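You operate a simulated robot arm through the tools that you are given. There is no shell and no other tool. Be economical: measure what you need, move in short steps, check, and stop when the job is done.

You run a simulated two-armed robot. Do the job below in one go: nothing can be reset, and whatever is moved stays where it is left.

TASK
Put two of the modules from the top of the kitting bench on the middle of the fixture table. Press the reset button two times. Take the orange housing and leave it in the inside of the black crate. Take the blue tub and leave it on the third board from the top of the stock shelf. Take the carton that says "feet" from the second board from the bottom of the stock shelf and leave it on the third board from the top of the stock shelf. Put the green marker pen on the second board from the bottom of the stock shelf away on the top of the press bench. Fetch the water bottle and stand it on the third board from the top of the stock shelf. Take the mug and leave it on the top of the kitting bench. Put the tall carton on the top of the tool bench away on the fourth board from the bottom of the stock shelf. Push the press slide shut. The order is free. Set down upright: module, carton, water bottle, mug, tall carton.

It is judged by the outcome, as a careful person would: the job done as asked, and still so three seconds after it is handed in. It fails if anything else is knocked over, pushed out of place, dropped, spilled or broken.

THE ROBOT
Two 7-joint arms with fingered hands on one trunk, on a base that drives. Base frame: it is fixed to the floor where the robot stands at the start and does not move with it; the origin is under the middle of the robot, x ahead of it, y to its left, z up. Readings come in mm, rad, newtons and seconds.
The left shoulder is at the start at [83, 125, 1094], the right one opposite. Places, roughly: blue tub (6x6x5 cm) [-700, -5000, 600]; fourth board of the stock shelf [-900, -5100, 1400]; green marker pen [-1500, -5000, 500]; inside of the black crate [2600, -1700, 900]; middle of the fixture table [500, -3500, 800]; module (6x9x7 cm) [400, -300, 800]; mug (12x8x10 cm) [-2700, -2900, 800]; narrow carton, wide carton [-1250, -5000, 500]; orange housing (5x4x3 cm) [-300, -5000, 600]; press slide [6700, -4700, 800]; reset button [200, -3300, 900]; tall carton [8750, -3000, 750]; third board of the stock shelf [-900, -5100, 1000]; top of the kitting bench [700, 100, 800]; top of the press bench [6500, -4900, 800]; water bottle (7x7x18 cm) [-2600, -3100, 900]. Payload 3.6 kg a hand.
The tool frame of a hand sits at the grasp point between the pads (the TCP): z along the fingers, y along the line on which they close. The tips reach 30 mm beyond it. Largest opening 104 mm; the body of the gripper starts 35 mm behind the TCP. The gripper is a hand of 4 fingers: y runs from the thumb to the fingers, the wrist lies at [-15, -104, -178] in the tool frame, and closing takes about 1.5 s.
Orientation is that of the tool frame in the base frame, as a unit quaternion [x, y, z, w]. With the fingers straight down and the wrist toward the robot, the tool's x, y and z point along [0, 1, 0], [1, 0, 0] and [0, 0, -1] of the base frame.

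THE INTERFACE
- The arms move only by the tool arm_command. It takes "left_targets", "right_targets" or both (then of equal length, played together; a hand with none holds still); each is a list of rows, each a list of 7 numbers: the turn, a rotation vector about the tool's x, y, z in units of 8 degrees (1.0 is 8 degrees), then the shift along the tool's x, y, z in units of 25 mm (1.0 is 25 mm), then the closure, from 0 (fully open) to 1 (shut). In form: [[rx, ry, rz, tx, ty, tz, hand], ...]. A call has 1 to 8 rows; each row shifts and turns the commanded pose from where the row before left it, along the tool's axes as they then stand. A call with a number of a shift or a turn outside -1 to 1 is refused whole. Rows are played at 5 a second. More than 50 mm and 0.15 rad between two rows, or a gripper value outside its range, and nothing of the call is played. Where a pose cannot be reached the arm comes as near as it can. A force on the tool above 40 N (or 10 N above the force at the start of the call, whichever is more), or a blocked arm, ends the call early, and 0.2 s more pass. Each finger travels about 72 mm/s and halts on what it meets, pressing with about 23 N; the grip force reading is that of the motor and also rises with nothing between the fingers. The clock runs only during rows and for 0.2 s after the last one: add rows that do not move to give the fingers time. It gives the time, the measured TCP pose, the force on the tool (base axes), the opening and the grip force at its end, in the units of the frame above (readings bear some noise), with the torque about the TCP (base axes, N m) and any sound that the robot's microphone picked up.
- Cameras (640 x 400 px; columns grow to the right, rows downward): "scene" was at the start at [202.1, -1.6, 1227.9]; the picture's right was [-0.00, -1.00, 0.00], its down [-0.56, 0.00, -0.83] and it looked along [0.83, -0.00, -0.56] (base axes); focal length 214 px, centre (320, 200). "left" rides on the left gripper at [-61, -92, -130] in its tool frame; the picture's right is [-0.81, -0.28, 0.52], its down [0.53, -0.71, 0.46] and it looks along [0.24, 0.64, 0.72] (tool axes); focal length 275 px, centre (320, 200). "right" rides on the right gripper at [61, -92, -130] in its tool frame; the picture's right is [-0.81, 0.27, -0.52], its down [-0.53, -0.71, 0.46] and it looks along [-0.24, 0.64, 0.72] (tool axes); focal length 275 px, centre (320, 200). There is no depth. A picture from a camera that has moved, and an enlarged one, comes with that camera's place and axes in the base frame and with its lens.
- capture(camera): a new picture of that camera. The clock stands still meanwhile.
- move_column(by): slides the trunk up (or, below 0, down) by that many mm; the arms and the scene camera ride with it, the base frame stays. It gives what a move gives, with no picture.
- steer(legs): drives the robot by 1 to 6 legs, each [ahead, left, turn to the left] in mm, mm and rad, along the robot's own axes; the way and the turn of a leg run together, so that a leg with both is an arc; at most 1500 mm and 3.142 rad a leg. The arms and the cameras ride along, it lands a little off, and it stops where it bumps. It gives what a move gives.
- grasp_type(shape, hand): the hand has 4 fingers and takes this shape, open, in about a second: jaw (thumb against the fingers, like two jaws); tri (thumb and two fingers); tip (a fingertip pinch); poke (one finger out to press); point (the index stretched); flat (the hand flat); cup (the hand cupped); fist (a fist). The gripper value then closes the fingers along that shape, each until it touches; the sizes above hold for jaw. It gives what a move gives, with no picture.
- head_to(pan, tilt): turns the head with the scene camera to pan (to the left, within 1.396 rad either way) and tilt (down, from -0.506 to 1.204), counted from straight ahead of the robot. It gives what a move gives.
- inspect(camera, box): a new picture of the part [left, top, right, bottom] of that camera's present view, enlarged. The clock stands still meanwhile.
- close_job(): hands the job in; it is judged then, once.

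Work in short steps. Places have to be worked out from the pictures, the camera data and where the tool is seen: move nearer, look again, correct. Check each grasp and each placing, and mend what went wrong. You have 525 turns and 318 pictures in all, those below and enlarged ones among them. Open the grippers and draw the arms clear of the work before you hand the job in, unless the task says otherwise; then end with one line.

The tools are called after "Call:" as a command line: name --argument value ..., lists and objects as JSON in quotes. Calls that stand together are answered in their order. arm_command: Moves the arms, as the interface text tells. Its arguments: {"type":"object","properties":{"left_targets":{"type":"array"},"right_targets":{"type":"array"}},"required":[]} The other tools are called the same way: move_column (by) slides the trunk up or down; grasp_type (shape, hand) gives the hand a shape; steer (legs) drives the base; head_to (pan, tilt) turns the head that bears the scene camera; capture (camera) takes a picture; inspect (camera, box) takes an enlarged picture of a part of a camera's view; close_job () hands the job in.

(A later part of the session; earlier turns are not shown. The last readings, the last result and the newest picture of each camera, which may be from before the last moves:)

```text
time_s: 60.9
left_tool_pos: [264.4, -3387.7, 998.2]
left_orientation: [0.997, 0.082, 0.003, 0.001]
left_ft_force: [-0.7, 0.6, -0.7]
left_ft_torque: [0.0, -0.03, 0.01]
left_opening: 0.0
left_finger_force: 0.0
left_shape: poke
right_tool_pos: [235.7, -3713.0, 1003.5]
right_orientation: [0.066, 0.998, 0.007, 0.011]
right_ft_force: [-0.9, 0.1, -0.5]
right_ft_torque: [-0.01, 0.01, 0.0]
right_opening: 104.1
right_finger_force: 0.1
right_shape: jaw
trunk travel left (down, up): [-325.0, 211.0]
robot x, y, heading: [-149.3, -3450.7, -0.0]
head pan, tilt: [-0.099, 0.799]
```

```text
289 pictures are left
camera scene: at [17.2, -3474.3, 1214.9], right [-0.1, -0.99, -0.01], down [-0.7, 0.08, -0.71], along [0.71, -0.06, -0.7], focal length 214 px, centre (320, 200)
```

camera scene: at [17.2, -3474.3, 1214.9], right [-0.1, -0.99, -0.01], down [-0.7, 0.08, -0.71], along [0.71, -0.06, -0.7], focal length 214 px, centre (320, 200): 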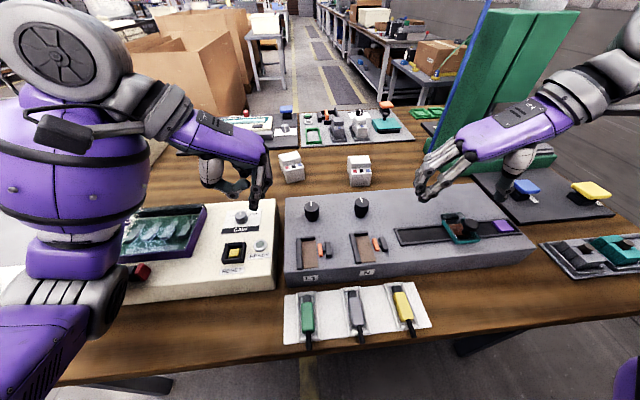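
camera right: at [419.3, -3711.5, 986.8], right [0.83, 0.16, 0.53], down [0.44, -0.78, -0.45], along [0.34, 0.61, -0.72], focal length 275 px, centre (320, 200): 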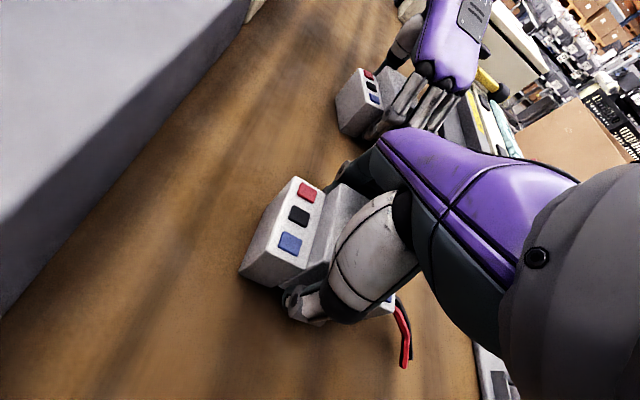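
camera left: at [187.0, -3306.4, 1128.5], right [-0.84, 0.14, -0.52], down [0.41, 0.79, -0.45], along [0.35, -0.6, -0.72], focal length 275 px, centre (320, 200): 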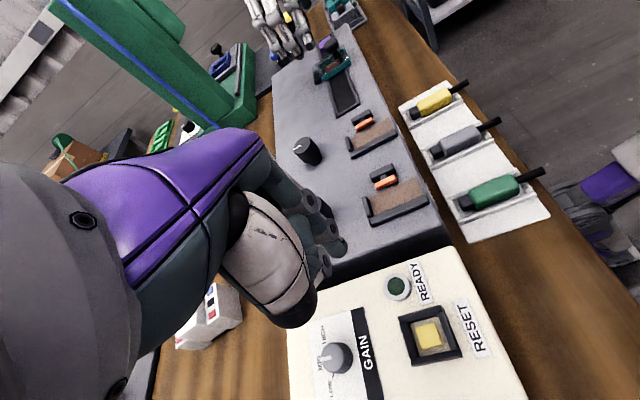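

The left arm was blocked, so I'll check what it touched by looking to the left.

Call:
head_to --pan 0.7 --tilt 0.8

Call:
capture --camera "scene"

```text
time_s: 62.0
left_tool_pos: [264.7, -3387.0, 999.4]
left_orientation: [0.997, 0.083, 0.003, 0.0]
left_ft_force: [-0.3, 1.1, -0.5]
left_ft_torque: [-0.01, -0.05, 0.0]
left_opening: 0.0
left_finger_force: 0.1
left_shape: poke
right_tool_pos: [235.1, -3710.9, 1003.9]
right_orientation: [0.067, 0.998, 0.006, 0.01]
right_ft_force: [-0.2, 0.1, 1.0]
right_ft_torque: [-0.03, -0.01, -0.02]
right_opening: 103.9
right_finger_force: 0.1
right_shape: jaw
trunk travel left (down, up): [-325.0, 211.0]
robot x, y, heading: [-152.3, -3450.0, 0.001]
head pan, tilt: [0.7, 0.799]
```

```text
288 pictures are left
camera scene: at [-1.3, -3413.9, 1215.3], right [0.64, -0.77, 0.01], down [-0.53, -0.45, -0.72], along [0.55, 0.46, -0.7], focal length 214 px, centre (320, 200)
```

scene: 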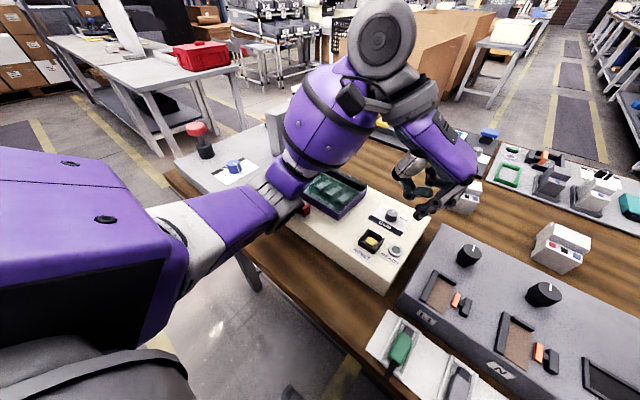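

The left elbow sits low and brushes the cream box, which hasn't shifted (the button still computes to 243,-3338). I'll raise the trunk to lift the elbow clear.

Call:
move_column --by 150

Call:
capture --camera "scene"

Call:
capture --camera "left"

```text
time_s: 63.8
left_tool_pos: [287.8, -3375.5, 1138.5]
left_orientation: [0.996, 0.085, -0.006, 0.004]
left_ft_force: [0.4, 0.7, 0.1]
left_ft_torque: [-0.01, -0.04, 0.02]
left_opening: 0.1
left_finger_force: 0.1
left_shape: poke
right_tool_pos: [257.1, -3701.3, 1146.0]
right_orientation: [0.066, 0.998, 0.0, -0.002]
right_ft_force: [0.0, 0.7, 0.3]
right_ft_torque: [0.03, 0.0, 0.01]
right_opening: 103.9
right_finger_force: 0.1
right_shape: jaw
trunk travel left (down, up): [-475.0, 61.0]
robot x, y, heading: [-144.5, -3450.1, -0.002]
head pan, tilt: [0.7, 0.799]
```

```text
287 pictures are left
camera scene: at [-24.8, -3400.1, 1371.2], right [0.64, -0.77, 0.0], down [-0.55, -0.46, -0.7], along [0.53, 0.45, -0.72], focal length 214 px, centre (320, 200)
```

scene: 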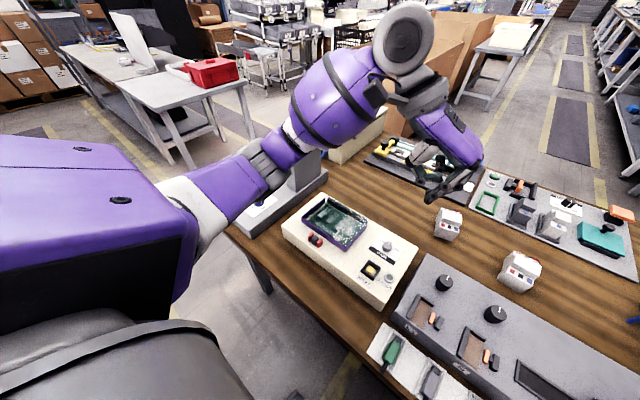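

```text
286 pictures are left
camera left: at [213.0, -3292.2, 1269.7], right [-0.85, 0.13, -0.51], down [0.4, 0.79, -0.47], along [0.34, -0.6, -0.72], focal length 275 px, centre (320, 200)
```

left: 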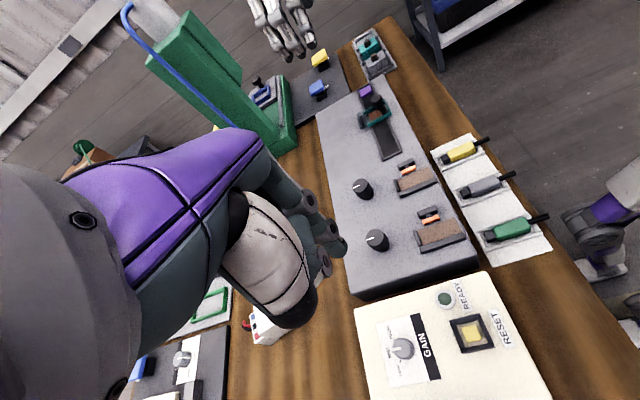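

I'll zoom in on the poking finger to locate its tip.

Call:
inspect --camera "left" --box '[220, 140, 420, 340]'

Call:
inspect --camera "scene" --box '[360, 80, 520, 220]'

```text
2.00 times, centred on (320, 240) of left
camera zoom: at [213.0, -3292.2, 1269.7], right [-0.85, 0.13, -0.51], down [0.4, 0.79, -0.47], along [0.34, -0.6, -0.72], focal length 551 px, centre (320, 120)
```

zoom: 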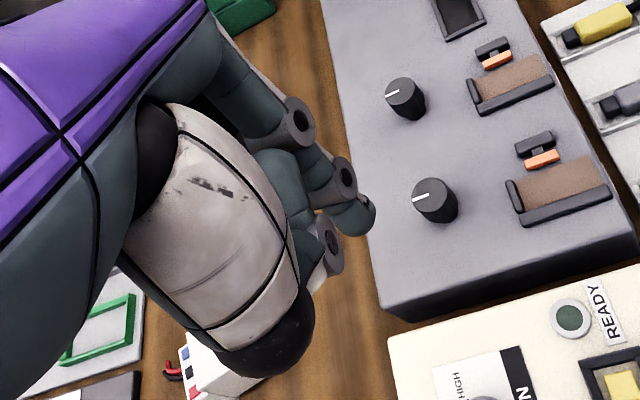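

```text
2.86 times, centred on (440, 150) of scene
camera zoom: at [-24.8, -3400.1, 1371.2], right [0.64, -0.77, 0.0], down [-0.55, -0.46, -0.7], along [0.53, 0.45, -0.72], focal length 613 px, centre (-23, 343)
```

zoom: 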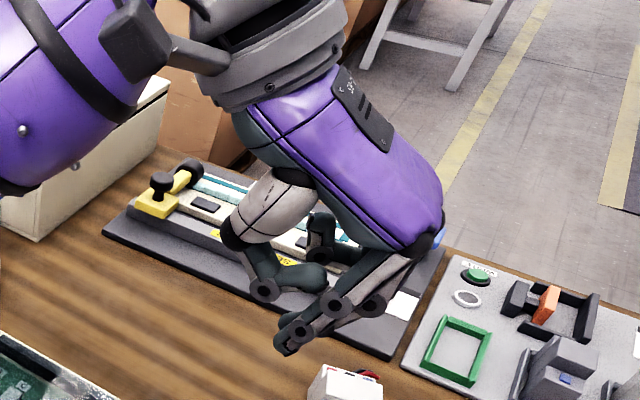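

The poke fingertip sits about 28 mm beyond the TCP, and the button is near (237,-3340,~868). I'll move above it and partly down.

Call:
arm_command --left_targets '[[0, 0, 0, -0.7, -0.88, 0, 0], [0, 0, 0, -0.7, -0.88, 0, 0], [0, 0, 0, 0, 0, 1, 0], [0, 0, 0, 0, 0, 1, 0], [0, 0, 0, 0, 0, 1, 0], [0, 0, 0, 0, 0, 1, 0], [0, 0, 0, 0, 0, 1, 0], [0, 0, 0, 0, 0, 1, 0]]'

Call:
capture --camera "scene"

Call:
capture --camera "left"

```text
time_s: 65.5
left_tool_pos: [242.9, -3337.4, 991.5]
left_orientation: [0.996, 0.085, -0.004, 0.006]
left_ft_force: [0.3, -0.9, 0.5]
left_ft_torque: [0.0, 0.0, 0.01]
left_opening: 0.0
left_finger_force: 0.1
left_shape: poke
right_tool_pos: [257.0, -3699.9, 1146.9]
right_orientation: [0.067, 0.998, 0.0, -0.001]
right_ft_force: [-0.1, -0.1, 0.6]
right_ft_torque: [-0.01, 0.01, -0.03]
right_opening: 103.7
right_finger_force: 0.1
right_shape: jaw
trunk travel left (down, up): [-475.0, 61.0]
robot x, y, heading: [-152.3, -3450.5, 0.008]
head pan, tilt: [0.7, 0.799]
```

```text
283 pictures are left
camera scene: at [-25.1, -3400.1, 1371.3], right [0.64, -0.77, 0.0], down [-0.55, -0.46, -0.7], along [0.53, 0.45, -0.72], focal length 214 px, centre (320, 200)
```

scene: 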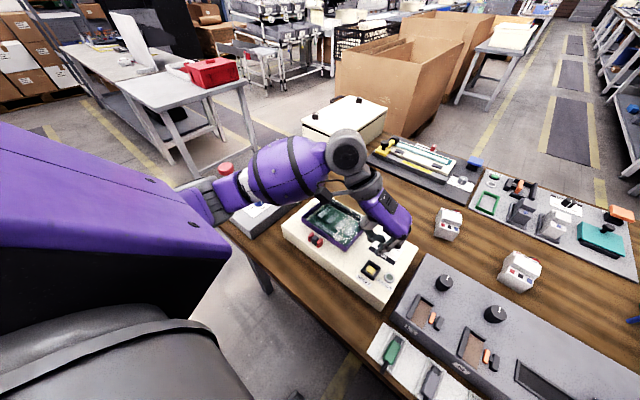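

```text
282 pictures are left
camera left: at [167.6, -3256.1, 1121.3], right [-0.85, 0.13, -0.51], down [0.4, 0.79, -0.47], along [0.34, -0.6, -0.72], focal length 275 px, centre (320, 200)
```

left: 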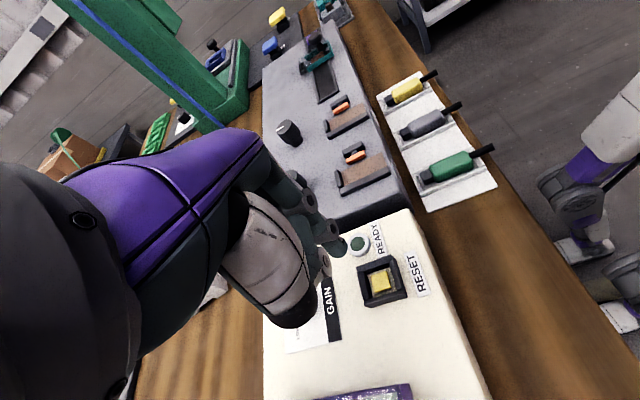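

The alignment agrees. I lower the tip to about 893 and look again.

Call:
arm_command --left_targets '[[0, 0, 0, 0.1, 0.14, 0.9, 0], [0, 0, 0, 0, 0, 0.9, 0], [0, 0, 0, 0, 0, 0.9, 0]]'

Call:
inspect --camera "left" --box '[260, 150, 460, 310]'

Call:
inspect --camera "scene" --box '[320, 200, 440, 300]'

```text
time_s: 66.3
left_tool_pos: [245.3, -3343.8, 922.4]
left_orientation: [0.996, 0.084, -0.003, 0.006]
left_ft_force: [-1.2, 0.0, 8.7]
left_ft_torque: [0.04, -0.02, -0.02]
left_opening: 0.1
left_finger_force: 0.0
left_shape: poke
right_tool_pos: [256.1, -3701.2, 1148.1]
right_orientation: [0.065, 0.998, 0.0, 0.0]
right_ft_force: [-0.3, 0.6, 0.2]
right_ft_torque: [0.01, -0.02, 0.0]
right_opening: 103.8
right_finger_force: 0.0
right_shape: jaw
trunk travel left (down, up): [-475.0, 61.0]
robot x, y, heading: [-151.1, -3450.0, 0.003]
head pan, tilt: [0.7, 0.799]
```

```text
2.50 times, centred on (360, 230) of left
camera zoom: at [169.7, -3263.0, 1052.7], right [-0.85, 0.13, -0.51], down [0.4, 0.79, -0.47], along [0.34, -0.6, -0.72], focal length 688 px, centre (220, 125)
```

zoom: 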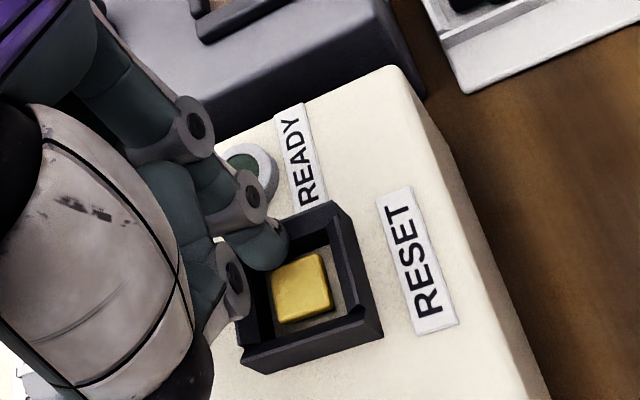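

```text
4.00 times, centred on (380, 250) of scene
camera zoom: at [-26.2, -3400.5, 1371.6], right [0.64, -0.77, 0.0], down [-0.55, -0.46, -0.7], along [0.53, 0.45, -0.72], focal length 858 px, centre (80, 0)
```

zoom: 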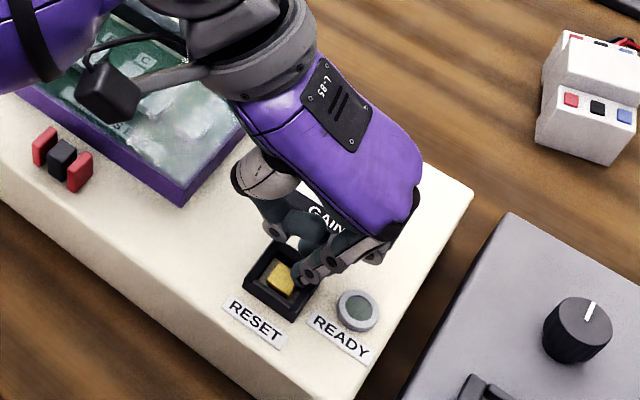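

The tip is resting on the guard frame about 12 mm off. I'll lift, shift by (-8,+11), and look again.

Call:
arm_command --left_targets '[[0, 0, 0, 0, 0, -0.7, 0], [0, 0, 0, -0.24, -0.49, 0, 0], [0, 0, 0, 0, 0, 0.4, 0]]'

Call:
inspect --camera "left" --box '[260, 150, 460, 310]'

Call:
inspect --camera "scene" --box '[320, 200, 440, 300]'

```text
time_s: 67.2
left_tool_pos: [237.3, -3331.9, 930.4]
left_orientation: [0.996, 0.085, -0.006, 0.005]
left_ft_force: [0.1, 0.5, 1.1]
left_ft_torque: [-0.01, 0.03, -0.05]
left_opening: 0.0
left_finger_force: 0.0
left_shape: poke
right_tool_pos: [257.5, -3701.3, 1146.8]
right_orientation: [0.066, 0.998, 0.0, -0.001]
right_ft_force: [-0.3, -0.4, -0.1]
right_ft_torque: [-0.01, -0.05, 0.0]
right_opening: 103.7
right_finger_force: 0.1
right_shape: jaw
trunk travel left (down, up): [-475.0, 61.0]
robot x, y, heading: [-146.7, -3451.9, -0.003]
head pan, tilt: [0.7, 0.799]
```

```text
2.50 times, centred on (360, 230) of left
camera zoom: at [162.9, -3250.1, 1059.2], right [-0.85, 0.13, -0.51], down [0.4, 0.79, -0.47], along [0.34, -0.6, -0.72], focal length 688 px, centre (220, 125)
```

zoom: 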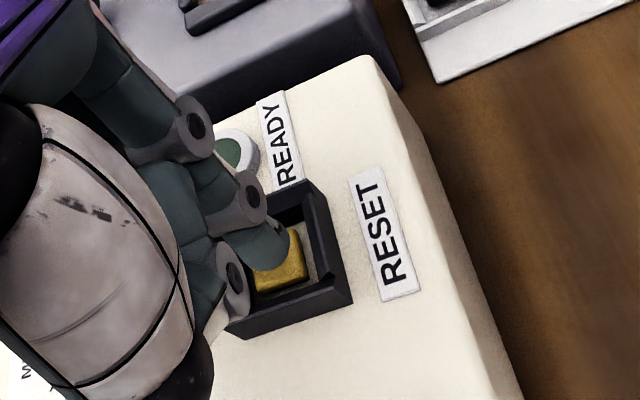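

```text
4.00 times, centred on (380, 250) of scene
camera zoom: at [-24.7, -3400.4, 1371.2], right [0.64, -0.77, 0.0], down [-0.55, -0.46, -0.7], along [0.53, 0.45, -0.72], focal length 858 px, centre (80, 0)
```

zoom: 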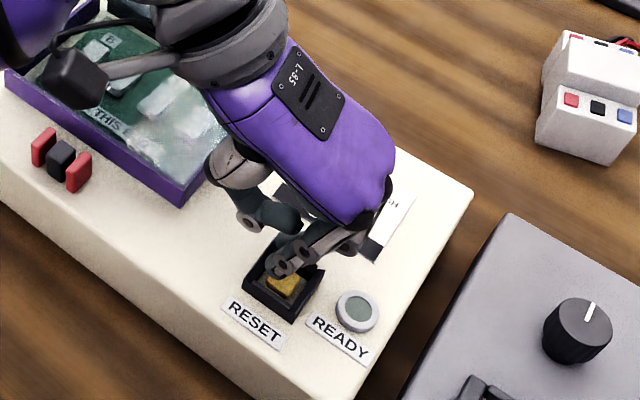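

The tip is now over the button centre at (230,-3334). I press down gently.

Call:
arm_command --left_targets '[[0, 0, 0, 0, 0, 0.25, 0], [0, 0, 0, 0, 0, 0.25, 0], [0, 0, 0, 0, 0, 0.2, 0]]'

Call:
inspect --camera "left" --box '[260, 150, 460, 310]'

```text
time_s: 68.0
left_tool_pos: [237.1, -3335.9, 917.9]
left_orientation: [0.997, 0.083, -0.003, 0.008]
left_ft_force: [-15.7, -9.0, 34.2]
left_ft_torque: [0.02, 0.04, 0.02]
left_opening: 0.1
left_finger_force: 0.1
left_shape: poke
right_tool_pos: [253.1, -3702.4, 1150.2]
right_orientation: [0.067, 0.998, 0.0, 0.001]
right_ft_force: [0.5, 0.3, -0.4]
right_ft_torque: [-0.02, 0.01, 0.02]
right_opening: 103.7
right_finger_force: 0.0
right_shape: jaw
trunk travel left (down, up): [-475.0, 61.0]
robot x, y, heading: [-149.9, -3450.8, -0.004]
head pan, tilt: [0.7, 0.799]
```

```text
2.50 times, centred on (360, 230) of left
camera zoom: at [160.2, -3252.0, 1046.1], right [-0.85, 0.13, -0.52], down [0.41, 0.78, -0.47], along [0.34, -0.61, -0.72], focal length 688 px, centre (220, 125)
```

zoom: 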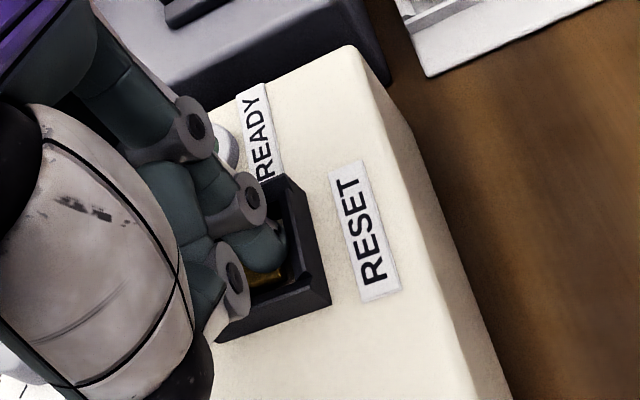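

The lateral force shows that part of the curled hand is catching the guard. I'll lift and try the "point" shape, which may give a longer free finger.

Call:
arm_command --left_targets '[[0, 0, 0, 0, 0, -1, 0], [0, 0, 0, 0, 0, -1, 0], [0, 0, 0, 0, 0, -1, 0]]'

Call:
grasp_type --hand "left" --shape "point"

Call:
inspect --camera "left" --box '[220, 120, 480, 330]'

Call:
inspect --camera "scene" --box '[320, 160, 460, 300]'

```text
time_s: 68.8
left_tool_pos: [240.8, -3329.2, 988.3]
left_orientation: [0.996, 0.086, -0.005, 0.003]
left_ft_force: [0.3, -0.4, 0.5]
left_ft_torque: [0.01, -0.02, -0.02]
left_opening: 0.1
left_finger_force: 0.0
left_shape: poke
right_tool_pos: [257.3, -3700.1, 1145.9]
right_orientation: [0.067, 0.998, 0.0, -0.001]
right_ft_force: [0.3, 0.2, -0.1]
right_ft_torque: [0.02, 0.01, -0.04]
right_opening: 103.8
right_finger_force: 0.0
right_shape: jaw
trunk travel left (down, up): [-475.0, 61.0]
robot x, y, heading: [-145.3, -3449.9, -0.003]
head pan, tilt: [0.7, 0.799]
```

```text
time_s: 69.7
left_tool_pos: [240.5, -3330.0, 988.7]
left_orientation: [0.996, 0.084, -0.006, 0.006]
left_ft_force: [-1.1, 1.4, 0.0]
left_ft_torque: [0.02, 0.01, 0.02]
left_opening: 0.0
left_finger_force: 0.0
left_shape: point
right_tool_pos: [257.9, -3701.1, 1147.8]
right_orientation: [0.066, 0.998, 0.0, -0.001]
right_ft_force: [-0.4, 0.2, 0.2]
right_ft_torque: [0.0, -0.03, 0.0]
right_opening: 103.6
right_finger_force: 0.0
right_shape: jaw
trunk travel left (down, up): [-475.0, 61.0]
robot x, y, heading: [-145.5, -3451.4, 0.001]
head pan, tilt: [0.7, 0.799]
```

```text
1.90 times, centred on (350, 225) of left
camera zoom: at [165.6, -3248.3, 1117.9], right [-0.85, 0.13, -0.51], down [0.4, 0.79, -0.47], along [0.34, -0.6, -0.72], focal length 524 px, centre (263, 152)
```

zoom: 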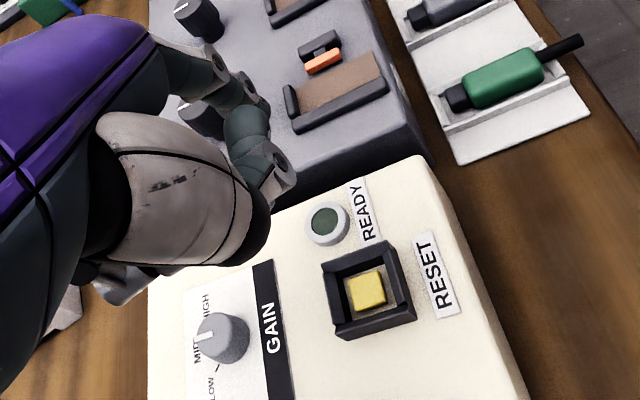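

```text
2.86 times, centred on (390, 230) of scene
camera zoom: at [-25.1, -3400.1, 1371.3], right [0.64, -0.77, 0.0], down [-0.55, -0.46, -0.7], along [0.53, 0.45, -0.72], focal length 613 px, centre (120, 114)
```

zoom: 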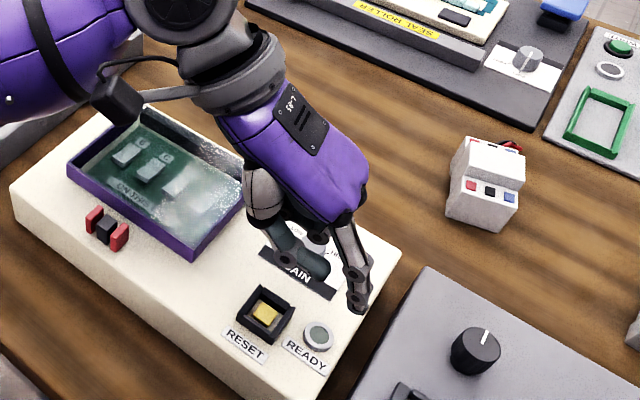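

In the "point" shape the index is straight down with its tip at about tool (3,67,54). I move so this tip lies over the button.

Call:
arm_command --left_targets '[[0, 0, 0, -0.2, -0.87, 0, 0], [0, 0, 0, -0.2, -0.87, 0, 0], [0, 0, 0, -0.18, -0.87, 0, 0]]'

Call:
inspect --camera "left" --box '[220, 120, 480, 330]'

Call:
inspect --camera "scene" --box '[320, 200, 440, 300]'

```text
time_s: 70.5
left_tool_pos: [215.1, -3266.3, 988.1]
left_orientation: [0.996, 0.085, -0.006, 0.005]
left_ft_force: [-0.2, 0.3, -0.4]
left_ft_torque: [0.02, 0.01, 0.01]
left_opening: 0.2
left_finger_force: 0.0
left_shape: point
right_tool_pos: [256.4, -3700.6, 1147.7]
right_orientation: [0.066, 0.998, -0.001, 0.0]
right_ft_force: [0.0, -0.3, 0.2]
right_ft_torque: [-0.01, 0.03, -0.01]
right_opening: 103.5
right_finger_force: 0.0
right_shape: jaw
trunk travel left (down, up): [-475.0, 61.0]
robot x, y, heading: [-152.2, -3450.8, -0.002]
head pan, tilt: [0.7, 0.799]
```

```text
1.90 times, centred on (350, 225) of left
camera zoom: at [138.7, -3185.1, 1117.7], right [-0.85, 0.13, -0.51], down [0.4, 0.79, -0.47], along [0.34, -0.6, -0.72], focal length 524 px, centre (263, 152)
```

zoom: 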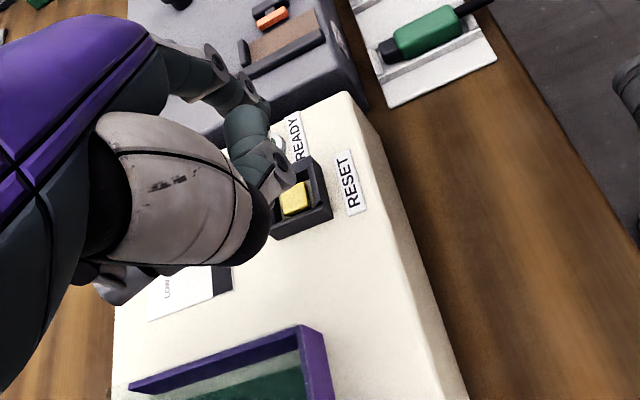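

```text
4.00 times, centred on (380, 250) of scene
camera zoom: at [-25.6, -3399.7, 1371.3], right [0.64, -0.77, 0.0], down [-0.55, -0.46, -0.7], along [0.53, 0.45, -0.72], focal length 858 px, centre (80, 0)
```

zoom: 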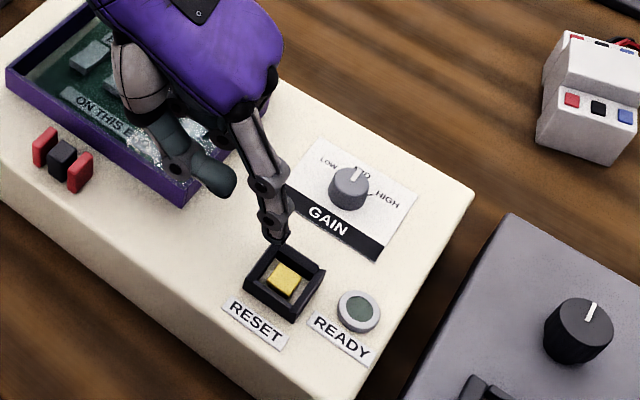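

Triangulation puts the button at (234,-3340,883) and the tip at about (227,-3330,923). I correct the offset and lower the tip to just above the frame.

Call:
arm_command --left_targets '[[0, 0, 0, 0.22, 0.4, 0, 0], [0, 0, 0, 0, 0, 0.7, 0]]'

Call:
inspect --camera "left" --box '[240, 120, 400, 240]'

Call:
inspect --camera "scene" --box '[330, 220, 420, 290]'

```text
time_s: 71.0
left_tool_pos: [221.4, -3276.5, 969.9]
left_orientation: [0.996, 0.085, -0.006, 0.005]
left_ft_force: [-0.7, -0.1, 0.3]
left_ft_torque: [-0.02, 0.01, -0.02]
left_opening: 0.0
left_finger_force: 0.0
left_shape: point
right_tool_pos: [258.1, -3701.2, 1147.5]
right_orientation: [0.066, 0.998, 0.0, -0.002]
right_ft_force: [0.2, -0.7, -0.1]
right_ft_torque: [0.02, 0.01, 0.0]
right_opening: 103.8
right_finger_force: 0.1
right_shape: jaw
trunk travel left (down, up): [-475.0, 61.0]
robot x, y, heading: [-145.2, -3454.0, -0.0]
head pan, tilt: [0.7, 0.799]
```

```text
3.33 times, centred on (320, 180) of left
camera zoom: at [146.3, -3195.1, 1099.9], right [-0.85, 0.13, -0.51], down [0.4, 0.79, -0.47], along [0.34, -0.6, -0.72], focal length 918 px, centre (320, 267)
```

zoom: 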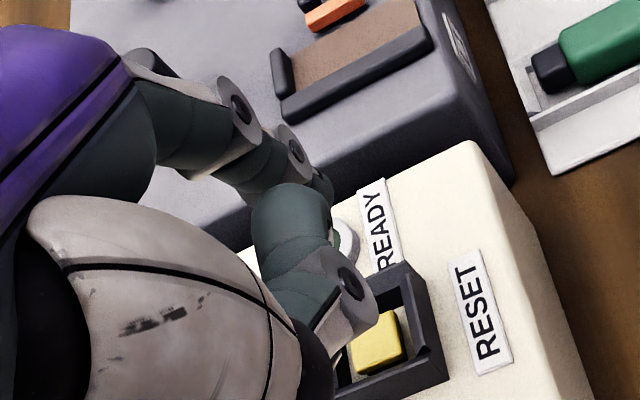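

```text
5.71 times, centred on (375, 255) of scene
camera zoom: at [-25.4, -3399.9, 1371.3], right [0.64, -0.77, 0.0], down [-0.55, -0.46, -0.7], along [0.53, 0.45, -0.72], focal length 1226 px, centre (6, -114)
```

zoom: 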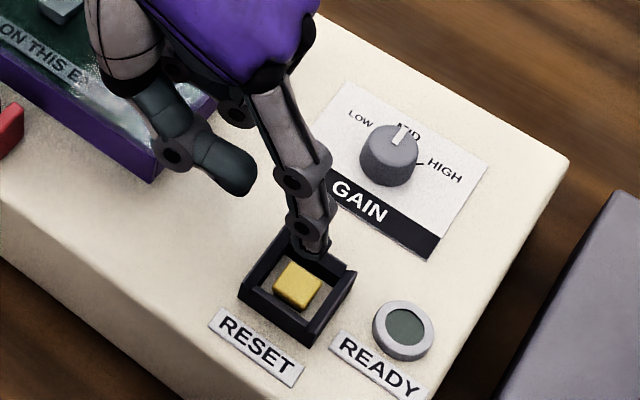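

I now identify the index tip correctly at (217,-3347,941). I shift by (+17,+7), lower 35 mm, and check.

Call:
arm_command --left_targets '[[0, 0, 0, 0.72, -0.16, 0, 0], [0, 0, 0, 0, 0, 0.7, 0], [0, 0, 0, 0, 0, 0.7, 0]]'

Call:
inspect --camera "scene" --box '[330, 220, 420, 290]'

Call:
inspect --camera "left" --box '[240, 120, 400, 240]'

```text
time_s: 71.8
left_tool_pos: [238.3, -3271.6, 934.3]
left_orientation: [0.996, 0.084, -0.004, 0.004]
left_ft_force: [0.3, 0.1, 0.2]
left_ft_torque: [0.01, -0.01, -0.04]
left_opening: 0.0
left_finger_force: 0.0
left_shape: point
right_tool_pos: [257.9, -3701.4, 1146.9]
right_orientation: [0.066, 0.998, 0.0, -0.001]
right_ft_force: [0.1, -0.4, -0.4]
right_ft_torque: [0.02, 0.02, 0.0]
right_opening: 103.9
right_finger_force: 0.1
right_shape: jaw
trunk travel left (down, up): [-475.0, 61.0]
robot x, y, heading: [-147.4, -3449.7, 0.002]
head pan, tilt: [0.7, 0.799]
```

```text
5.71 times, centred on (375, 255) of scene
camera zoom: at [-24.9, -3400.1, 1371.2], right [0.64, -0.77, 0.0], down [-0.55, -0.46, -0.7], along [0.53, 0.45, -0.72], focal length 1226 px, centre (6, -114)
```

zoom: 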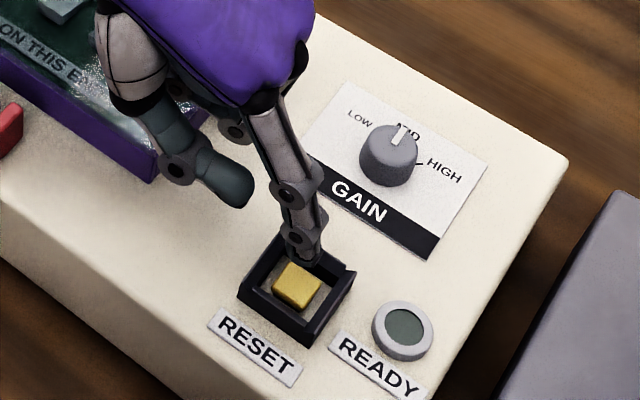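

```text
3.33 times, centred on (320, 180) of left
camera zoom: at [162.5, -3190.3, 1064.1], right [-0.85, 0.13, -0.51], down [0.4, 0.79, -0.47], along [0.34, -0.6, -0.72], focal length 918 px, centre (320, 267)
```

zoom: 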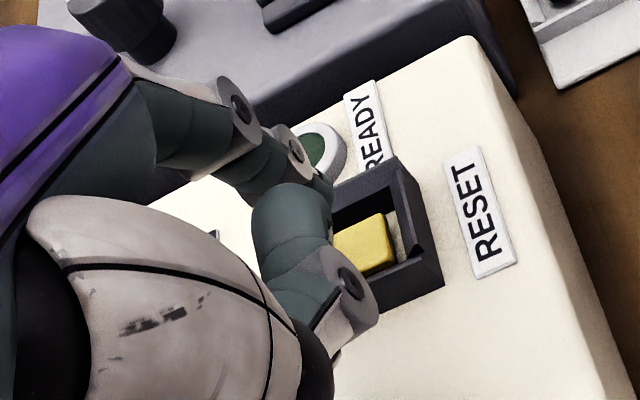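

The tip (233,-3341,905) is directly above the button (233,-3340,885). First press.

Call:
arm_command --left_targets '[[0, 0, 0, 0, 0, 0.4, 0], [0, 0, 0, 0, 0, 0.3, 0], [0, 0, 0, 0, 0, 0.2, 0]]'

```text
time_s: 72.7
left_tool_pos: [237.9, -3270.9, 911.8]
left_orientation: [0.996, 0.085, -0.005, 0.004]
left_ft_force: [-0.1, 0.6, 0.3]
left_ft_torque: [-0.04, 0.02, 0.04]
left_opening: 0.0
left_finger_force: 0.0
left_shape: point
right_tool_pos: [257.5, -3700.5, 1147.5]
right_orientation: [0.066, 0.998, 0.0, -0.001]
right_ft_force: [0.2, 0.5, 0.1]
right_ft_torque: [0.0, 0.01, -0.02]
right_opening: 103.7
right_finger_force: 0.1
right_shape: jaw
trunk travel left (down, up): [-475.0, 61.0]
robot x, y, heading: [-151.9, -3453.3, 0.0]
head pan, tilt: [0.7, 0.799]
```

There is no contact yet, so I continue in small steps.

Call:
arm_command --left_targets '[[0, 0, 0, 0, 0, 0.12, 0], [0, 0, 0, 0, 0, 0.12, 0], [0, 0, 0, 0, 0, 0.12, 0]]'

```text
time_s: 73.5
left_tool_pos: [239.5, -3269.9, 903.8]
left_orientation: [0.996, 0.085, -0.004, 0.006]
left_ft_force: [-0.8, 4.9, 13.6]
left_ft_torque: [-0.87, 0.05, -0.06]
left_opening: 0.0
left_finger_force: 0.1
left_shape: point
right_tool_pos: [256.8, -3700.4, 1148.2]
right_orientation: [0.065, 0.998, 0.0, -0.001]
right_ft_force: [-0.1, 0.4, -0.2]
right_ft_torque: [-0.03, 0.0, 0.01]
right_opening: 103.7
right_finger_force: 0.0
right_shape: jaw
trunk travel left (down, up): [-475.0, 61.0]
robot x, y, heading: [-149.9, -3451.9, -0.004]
head pan, tilt: [0.7, 0.799]
heard: click
```

A click: first press done. I release fully, then press again.

Call:
arm_command --left_targets '[[0, 0, 0, 0, 0, -0.5, 0], [0, 0, 0, 0, 0, -0.2, 0], [0, 0, 0, 0, 0, 0, 0]]'

Call:
inspect --camera "scene" --box '[330, 220, 420, 290]'

Call:
arm_command --left_targets '[[0, 0, 0, 0, 0, 0.35, 0], [0, 0, 0, 0, 0, 0.2, 0], [0, 0, 0, 0, 0, 0.16, 0]]'

```text
time_s: 74.2
left_tool_pos: [238.1, -3272.1, 920.9]
left_orientation: [0.996, 0.085, -0.006, 0.005]
left_ft_force: [-0.5, -0.4, 0.0]
left_ft_torque: [0.0, 0.0, -0.02]
left_opening: 96.1
left_finger_force: 0.0
left_shape: point
right_tool_pos: [258.0, -3700.3, 1147.2]
right_orientation: [0.066, 0.998, 0.0, -0.001]
right_ft_force: [-0.4, -0.8, 0.2]
right_ft_torque: [-0.02, -0.03, 0.03]
right_opening: 103.8
right_finger_force: 0.2
right_shape: jaw
trunk travel left (down, up): [-475.0, 61.0]
robot x, y, heading: [-152.1, -3449.0, 0.0]
head pan, tilt: [0.7, 0.799]
```

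```text
5.71 times, centred on (375, 255) of scene
camera zoom: at [-25.0, -3400.2, 1371.2], right [0.64, -0.77, 0.0], down [-0.55, -0.46, -0.7], along [0.53, 0.45, -0.72], focal length 1226 px, centre (6, -114)
```

zoom: 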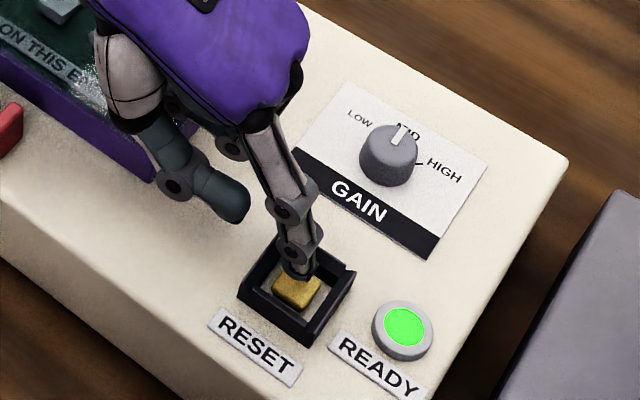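

```text
time_s: 75.0
left_tool_pos: [238.3, -3270.2, 903.5]
left_orientation: [0.996, 0.085, -0.004, 0.006]
left_ft_force: [-0.5, 4.8, 13.8]
left_ft_torque: [-0.85, 0.04, -0.03]
left_opening: 0.0
left_finger_force: 0.0
left_shape: point
right_tool_pos: [256.8, -3700.2, 1147.8]
right_orientation: [0.066, 0.998, 0.0, 0.001]
right_ft_force: [-0.6, -0.1, -0.1]
right_ft_torque: [0.03, -0.02, 0.01]
right_opening: 103.3
right_finger_force: 0.2
right_shape: jaw
trunk travel left (down, up): [-475.0, 61.0]
robot x, y, heading: [-149.4, -3451.3, -0.004]
head pan, tilt: [0.7, 0.799]
heard: click
```

A second click, and the READY lamp is lit. I lift away, restore the jaw shape, and back off from the table.

Call:
arm_command --left_targets '[[0, 0, 0, 0, 0, -0.7, 0], [0, 0, 0, 0, 0, -1, 0], [0, 0, 0, 0, 0, -1, 0], [0, 0, 0, 0, 0, -1, 0], [0, 0, 0, 0, 0, -1, 0], [0, 0, 0, 0, 0, -1, 0], [0, 0, 0, 0, 0, -1, 0], [0, 0, 0, 0, 0, -1, 0]]'

Call:
grasp_type --hand "left" --shape "jaw"

Call:
steer --legs '[[-330, 0, 0]]'

Call:
head_to --pan 0 --tilt 0.7

Call:
capture --camera "scene"

```text
time_s: 76.8
left_tool_pos: [239.3, -3269.5, 1095.2]
left_orientation: [0.996, 0.084, -0.006, 0.005]
left_ft_force: [1.3, 0.4, 0.1]
left_ft_torque: [0.01, -0.02, -0.01]
left_opening: 0.0
left_finger_force: 0.2
left_shape: point
right_tool_pos: [256.9, -3701.7, 1147.1]
right_orientation: [0.067, 0.998, -0.001, -0.001]
right_ft_force: [0.6, -0.2, 0.6]
right_ft_torque: [0.02, -0.02, 0.02]
right_opening: 103.8
right_finger_force: 0.2
right_shape: jaw
trunk travel left (down, up): [-475.0, 61.0]
robot x, y, heading: [-150.7, -3452.0, -0.001]
head pan, tilt: [0.7, 0.799]
```

```text
time_s: 77.8
left_tool_pos: [239.5, -3268.6, 1094.7]
left_orientation: [0.996, 0.085, -0.005, 0.005]
left_ft_force: [0.4, -0.1, 0.5]
left_ft_torque: [0.02, 0.04, -0.01]
left_opening: 103.7
left_finger_force: 0.0
left_shape: jaw
right_tool_pos: [258.5, -3699.7, 1147.8]
right_orientation: [0.066, 0.998, 0.0, -0.001]
right_ft_force: [1.5, 0.5, 0.1]
right_ft_torque: [0.01, -0.01, 0.0]
right_opening: 103.6
right_finger_force: 0.1
right_shape: jaw
trunk travel left (down, up): [-475.0, 61.0]
robot x, y, heading: [-149.1, -3450.8, -0.003]
head pan, tilt: [0.7, 0.799]
```

```text
time_s: 79.9
left_tool_pos: [-82.7, -3268.5, 1094.8]
left_orientation: [0.996, 0.085, -0.005, 0.005]
left_ft_force: [0.2, 0.1, 0.3]
left_ft_torque: [-0.03, -0.02, 0.02]
left_opening: 103.5
left_finger_force: 0.0
left_shape: jaw
right_tool_pos: [-65.4, -3699.2, 1147.3]
right_orientation: [0.066, 0.998, 0.0, -0.001]
right_ft_force: [0.1, 0.5, -0.6]
right_ft_torque: [0.0, 0.0, -0.01]
right_opening: 103.8
right_finger_force: 0.1
right_shape: jaw
trunk travel left (down, up): [-475.0, 61.0]
robot x, y, heading: [-473.9, -3453.8, -0.003]
head pan, tilt: [0.7, 0.799]
```

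```text
time_s: 81.0
left_tool_pos: [-83.4, -3267.8, 1094.6]
left_orientation: [0.996, 0.086, -0.006, 0.005]
left_ft_force: [0.2, -0.9, -1.0]
left_ft_torque: [0.01, -0.03, 0.03]
left_opening: 103.8
left_finger_force: 0.1
left_shape: jaw
right_tool_pos: [-65.5, -3700.1, 1146.6]
right_orientation: [0.067, 0.998, 0.0, -0.001]
right_ft_force: [0.0, 0.3, -0.4]
right_ft_torque: [0.01, 0.03, 0.04]
right_opening: 103.7
right_finger_force: 0.2
right_shape: jaw
trunk travel left (down, up): [-475.0, 61.0]
robot x, y, heading: [-475.2, -3453.5, 0.0]
head pan, tilt: [0.0, 0.7]
```

```text
267 pictures are left
camera scene: at [-325.2, -3451.8, 1379.5], right [0.0, -1.0, 0.0], down [-0.64, 0.0, -0.76], along [0.76, 0.0, -0.64], focal length 214 px, centre (320, 200)
```

scene: 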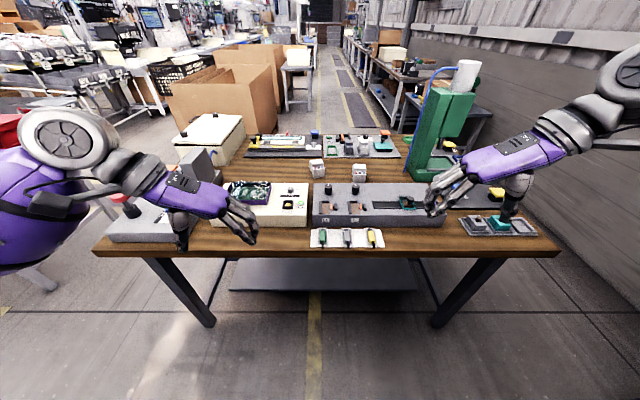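

The table is in order. Next is the stock shelf: I turn right and drive toward it.

Call:
steer --legs '[[0, 0, -1.571], [500, -425, 0]]'

Call:
head_to --pan 0 --tilt 0.4

Call:
capture --camera "scene"

```text
time_s: 88.4
left_tool_pos: [-704.0, -4360.1, 1093.1]
left_orientation: [0.764, -0.645, -0.007, 0.0]
left_ft_force: [-0.3, 0.2, 0.0]
left_ft_torque: [0.05, 0.01, 0.02]
left_opening: 103.7
left_finger_force: 0.1
left_shape: jaw
right_tool_pos: [-1136.8, -4375.6, 1147.1]
right_orientation: [0.753, 0.657, 0.001, 0.0]
right_ft_force: [-0.5, 0.8, -0.1]
right_ft_torque: [0.01, 0.01, 0.01]
right_opening: 104.0
right_finger_force: 0.1
right_shape: jaw
trunk travel left (down, up): [-475.0, 61.0]
robot x, y, heading: [-887.7, -3968.3, -1.571]
head pan, tilt: [0.0, 0.7]
```

```text
time_s: 89.2
left_tool_pos: [-703.4, -4359.4, 1094.6]
left_orientation: [0.764, -0.645, -0.007, 0.0]
left_ft_force: [-0.4, 0.6, -0.2]
left_ft_torque: [-0.01, -0.01, 0.02]
left_opening: 103.8
left_finger_force: 0.1
left_shape: jaw
right_tool_pos: [-1136.5, -4376.7, 1146.2]
right_orientation: [0.754, 0.657, 0.0, 0.0]
right_ft_force: [-0.4, 0.9, -0.7]
right_ft_torque: [0.0, -0.02, 0.01]
right_opening: 104.0
right_finger_force: 0.2
right_shape: jaw
trunk travel left (down, up): [-475.0, 61.0]
robot x, y, heading: [-884.2, -3973.9, -1.578]
head pan, tilt: [0.0, 0.4]
```

```text
266 pictures are left
camera scene: at [-884.0, -4125.4, 1406.3], right [-1.0, 0.0, 0.0], down [0.0, 0.39, -0.92], along [0.0, -0.92, -0.39], focal length 214 px, centre (320, 200)
```

scene: 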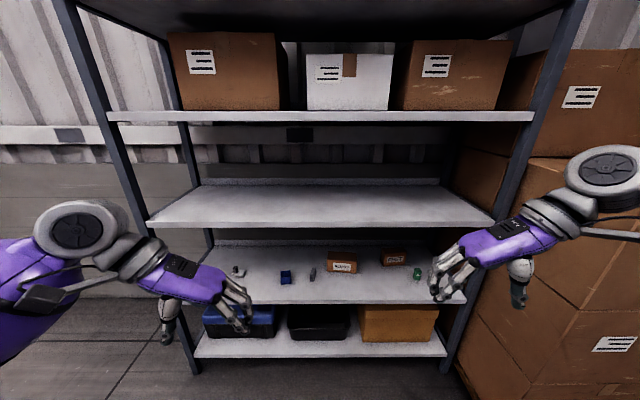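

There are five boards, and the empty one at z≈950 is the third from both top and bottom. I'll zoom in on the items on the second board.

Call:
inspect --camera "scene" --box '[210, 230, 450, 310]'

Call:
inspect --camera "scene" --box '[310, 235, 430, 295]'

```text
2.67 times, centred on (330, 270) of scene
camera zoom: at [-884.0, -4125.4, 1406.3], right [-1.0, 0.0, 0.0], down [0.0, 0.39, -0.92], along [0.0, -0.92, -0.39], focal length 572 px, centre (293, 13)
```

zoom: 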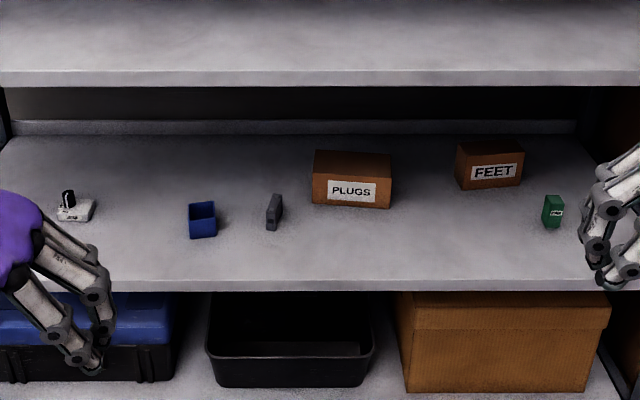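

```text
5.33 times, centred on (370, 265) of scene
camera zoom: at [-884.0, -4125.4, 1406.3], right [-1.0, 0.0, 0.0], down [0.0, 0.39, -0.92], along [0.0, -0.92, -0.39], focal length 1144 px, centre (53, -147)
```

zoom: 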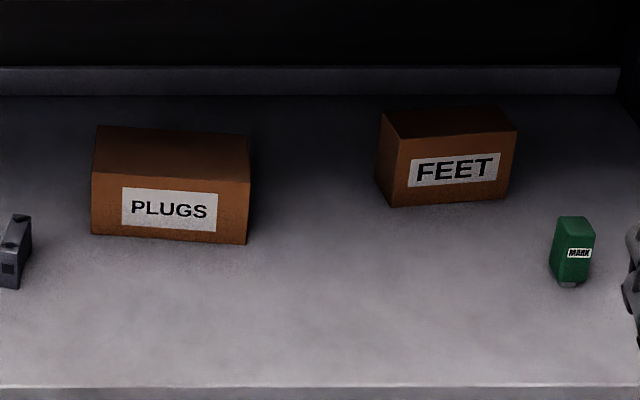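

The FEET carton stands at roughly (-1358,-5245), about 147×55×96 mm. The tub is near (-690,-5090) and the marker near (-1442,-5083). I lower the trunk away from the shelf and turn both hands so the wrists point toward the robot.

Call:
move_column --by -440

Call:
arm_command --left_targets '[[0, 0, -1, 0, 0, 0, 0], [0, 0, -1, 0, 0, 0, 0], [0, 0, -1, 0, 0, 0, 0], [0, 0, -1, 0, 0, 0, 0], [0, 0, -1, 0, 0, 0, 0], [0, 0, -1, 0, 0, 0, 0], [0, 0, -1, 0, 0, 0, 0], [0, 0, -1, 0, 0, 0, 0]]' --right_targets '[[0, 0, 1, 0, 0, 0.1, 0], [0, 0, 1, 0, 0, 0.1, 0], [0, 0, 1, 0, 0, 0.1, 0], [0, 0, 1, 0, 0, 0.1, 0], [0, 0, 1, 0, 0, 0.1, 0], [0, 0, 1, 0, 0, 0.1, 0], [0, 0, 1, 0, 0, 0.1, 0], [0, 0, 1, 0, 0, 0.1, 0]]'

Call:
capture --camera "scene"

```text
refused: -440 is not a number from -400 to 400
```

```text
time_s: 91.0
left_tool_pos: [-704.6, -4359.6, 1092.2]
left_orientation: [0.99, -0.141, -0.006, -0.004]
left_ft_force: [-0.1, 0.2, 0.4]
left_ft_torque: [0.0, 0.03, 0.02]
left_opening: 103.8
left_finger_force: 0.0
left_shape: jaw
right_tool_pos: [-1135.3, -4376.4, 1127.9]
right_orientation: [0.987, 0.159, 0.001, -0.001]
right_ft_force: [0.0, 0.4, -0.1]
right_ft_torque: [0.03, 0.03, 0.03]
right_opening: 103.7
right_finger_force: 0.1
right_shape: jaw
trunk travel left (down, up): [-475.0, 61.0]
robot x, y, heading: [-887.3, -3971.2, -1.576]
head pan, tilt: [0.0, 0.4]
```

```text
263 pictures are left
camera scene: at [-884.1, -4125.6, 1406.4], right [-1.0, 0.0, 0.0], down [0.0, 0.39, -0.92], along [0.0, -0.92, -0.39], focal length 214 px, centre (320, 200)
```

scene: 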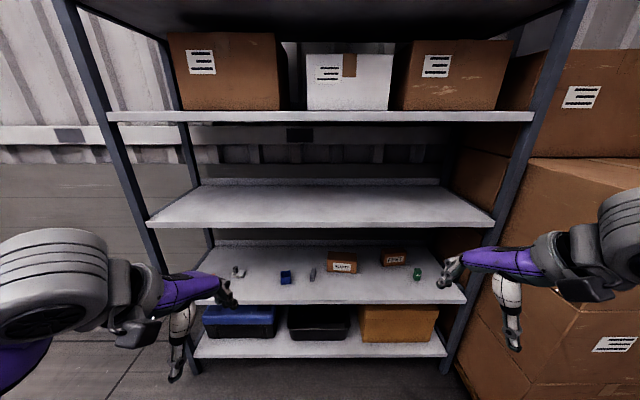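

I lower the trunk by 400, finish the rotations, and shift over to face the carton.

Call:
move_column --by -400

Call:
arm_command --left_targets '[[0, 0, -1, 0, 0, 0.4, 0], [0, 0, -1, 0, 0, 0.4, 0], [0, 0, -1, 0, 0, 0.4, 0], [0, 0, -1, 0, 0, 0.4, 0]]' --right_targets '[[0, 0, 0.7, 0, 0, 0.8, 0], [0, 0, 0.7, 0, 0, 0.8, 0], [0, 0, 0, 0, 0, 0.8, 0], [0, 0, 0, 0, 0, 0.8, 0]]'

Call:
steer --legs '[[180, -270, 0]]'

Call:
capture --camera "scene"

Call:
capture --camera "right"

```text
time_s: 94.9
left_tool_pos: [-703.9, -4363.1, 563.2]
left_orientation: [0.968, -0.14, -0.034, -0.206]
left_ft_force: [0.6, -0.2, -0.5]
left_ft_torque: [-0.03, -0.02, -0.01]
left_opening: 104.0
left_finger_force: 0.2
left_shape: jaw
right_tool_pos: [-1136.1, -4402.8, 666.6]
right_orientation: [0.984, 0.158, 0.012, -0.08]
right_ft_force: [-0.4, 0.1, 0.0]
right_ft_torque: [-0.02, 0.01, 0.0]
right_opening: 103.9
right_finger_force: 0.1
right_shape: jaw
trunk travel left (down, up): [-75.0, 461.0]
robot x, y, heading: [-885.5, -3972.3, -1.571]
head pan, tilt: [0.0, 0.4]
```

```text
time_s: 95.9
left_tool_pos: [-703.2, -4359.1, 522.0]
left_orientation: [0.969, 0.135, 0.024, -0.207]
left_ft_force: [-0.2, -1.0, 0.5]
left_ft_torque: [-0.03, -0.02, 0.04]
left_opening: 103.8
left_finger_force: 0.1
left_shape: jaw
left hand out of reach, approached as far as the arm can: row 1, 2
right_tool_pos: [-1143.2, -4406.1, 585.7]
right_orientation: [0.995, 0.06, 0.005, -0.082]
right_ft_force: [-0.1, 0.9, -0.6]
right_ft_torque: [-0.01, 0.0, 0.0]
right_opening: 103.7
right_finger_force: 0.0
right_shape: jaw
right hand out of reach, approached as far as the arm can: row 1, 2
trunk travel left (down, up): [-75.0, 461.0]
robot x, y, heading: [-882.8, -3972.0, -1.578]
head pan, tilt: [0.0, 0.4]
```

```text
time_s: 98.0
left_tool_pos: [-964.9, -4532.6, 522.9]
left_orientation: [0.969, 0.132, 0.024, -0.208]
left_ft_force: [-0.9, 0.6, 0.1]
left_ft_torque: [0.0, 0.01, 0.0]
left_opening: 104.0
left_finger_force: 0.0
left_shape: jaw
right_tool_pos: [-1405.3, -4580.9, 585.0]
right_orientation: [0.995, 0.06, 0.005, -0.081]
right_ft_force: [-0.3, 0.5, -0.4]
right_ft_torque: [-0.02, -0.01, 0.04]
right_opening: 103.8
right_finger_force: 0.1
right_shape: jaw
trunk travel left (down, up): [-75.0, 461.0]
robot x, y, heading: [-1148.4, -4148.1, -1.573]
head pan, tilt: [0.0, 0.4]
```

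```text
262 pictures are left
camera scene: at [-1146.7, -4430.9, 977.1], right [-1.0, 0.0, 0.0], down [0.0, 0.39, -0.92], along [0.0, -0.92, -0.39], focal length 214 px, centre (320, 200)
```

scene: 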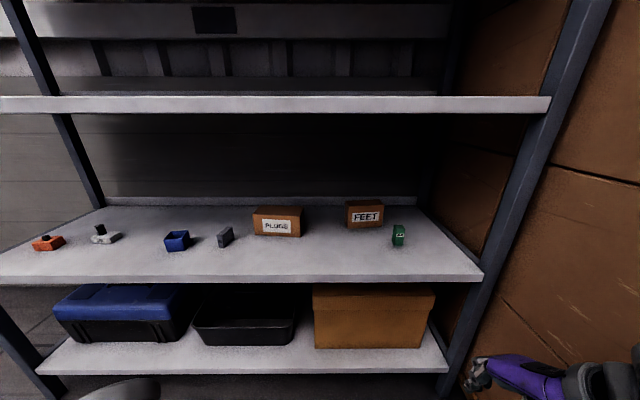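

```text
261 pictures are left
camera right: at [-1358.4, -4505.4, 729.8], right [-0.77, -0.45, 0.45], down [-0.61, 0.71, -0.35], along [-0.16, -0.54, -0.82], focal length 275 px, centre (320, 200)
```

right: 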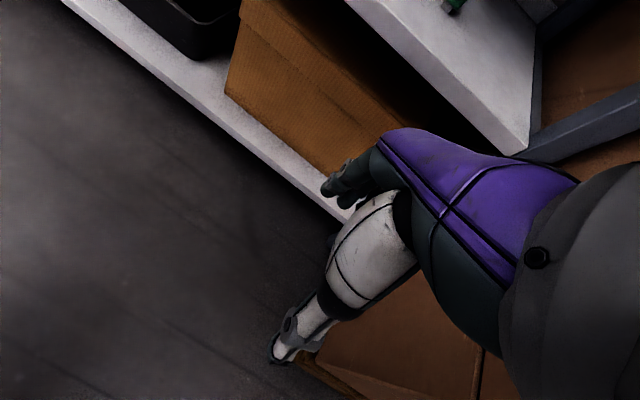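

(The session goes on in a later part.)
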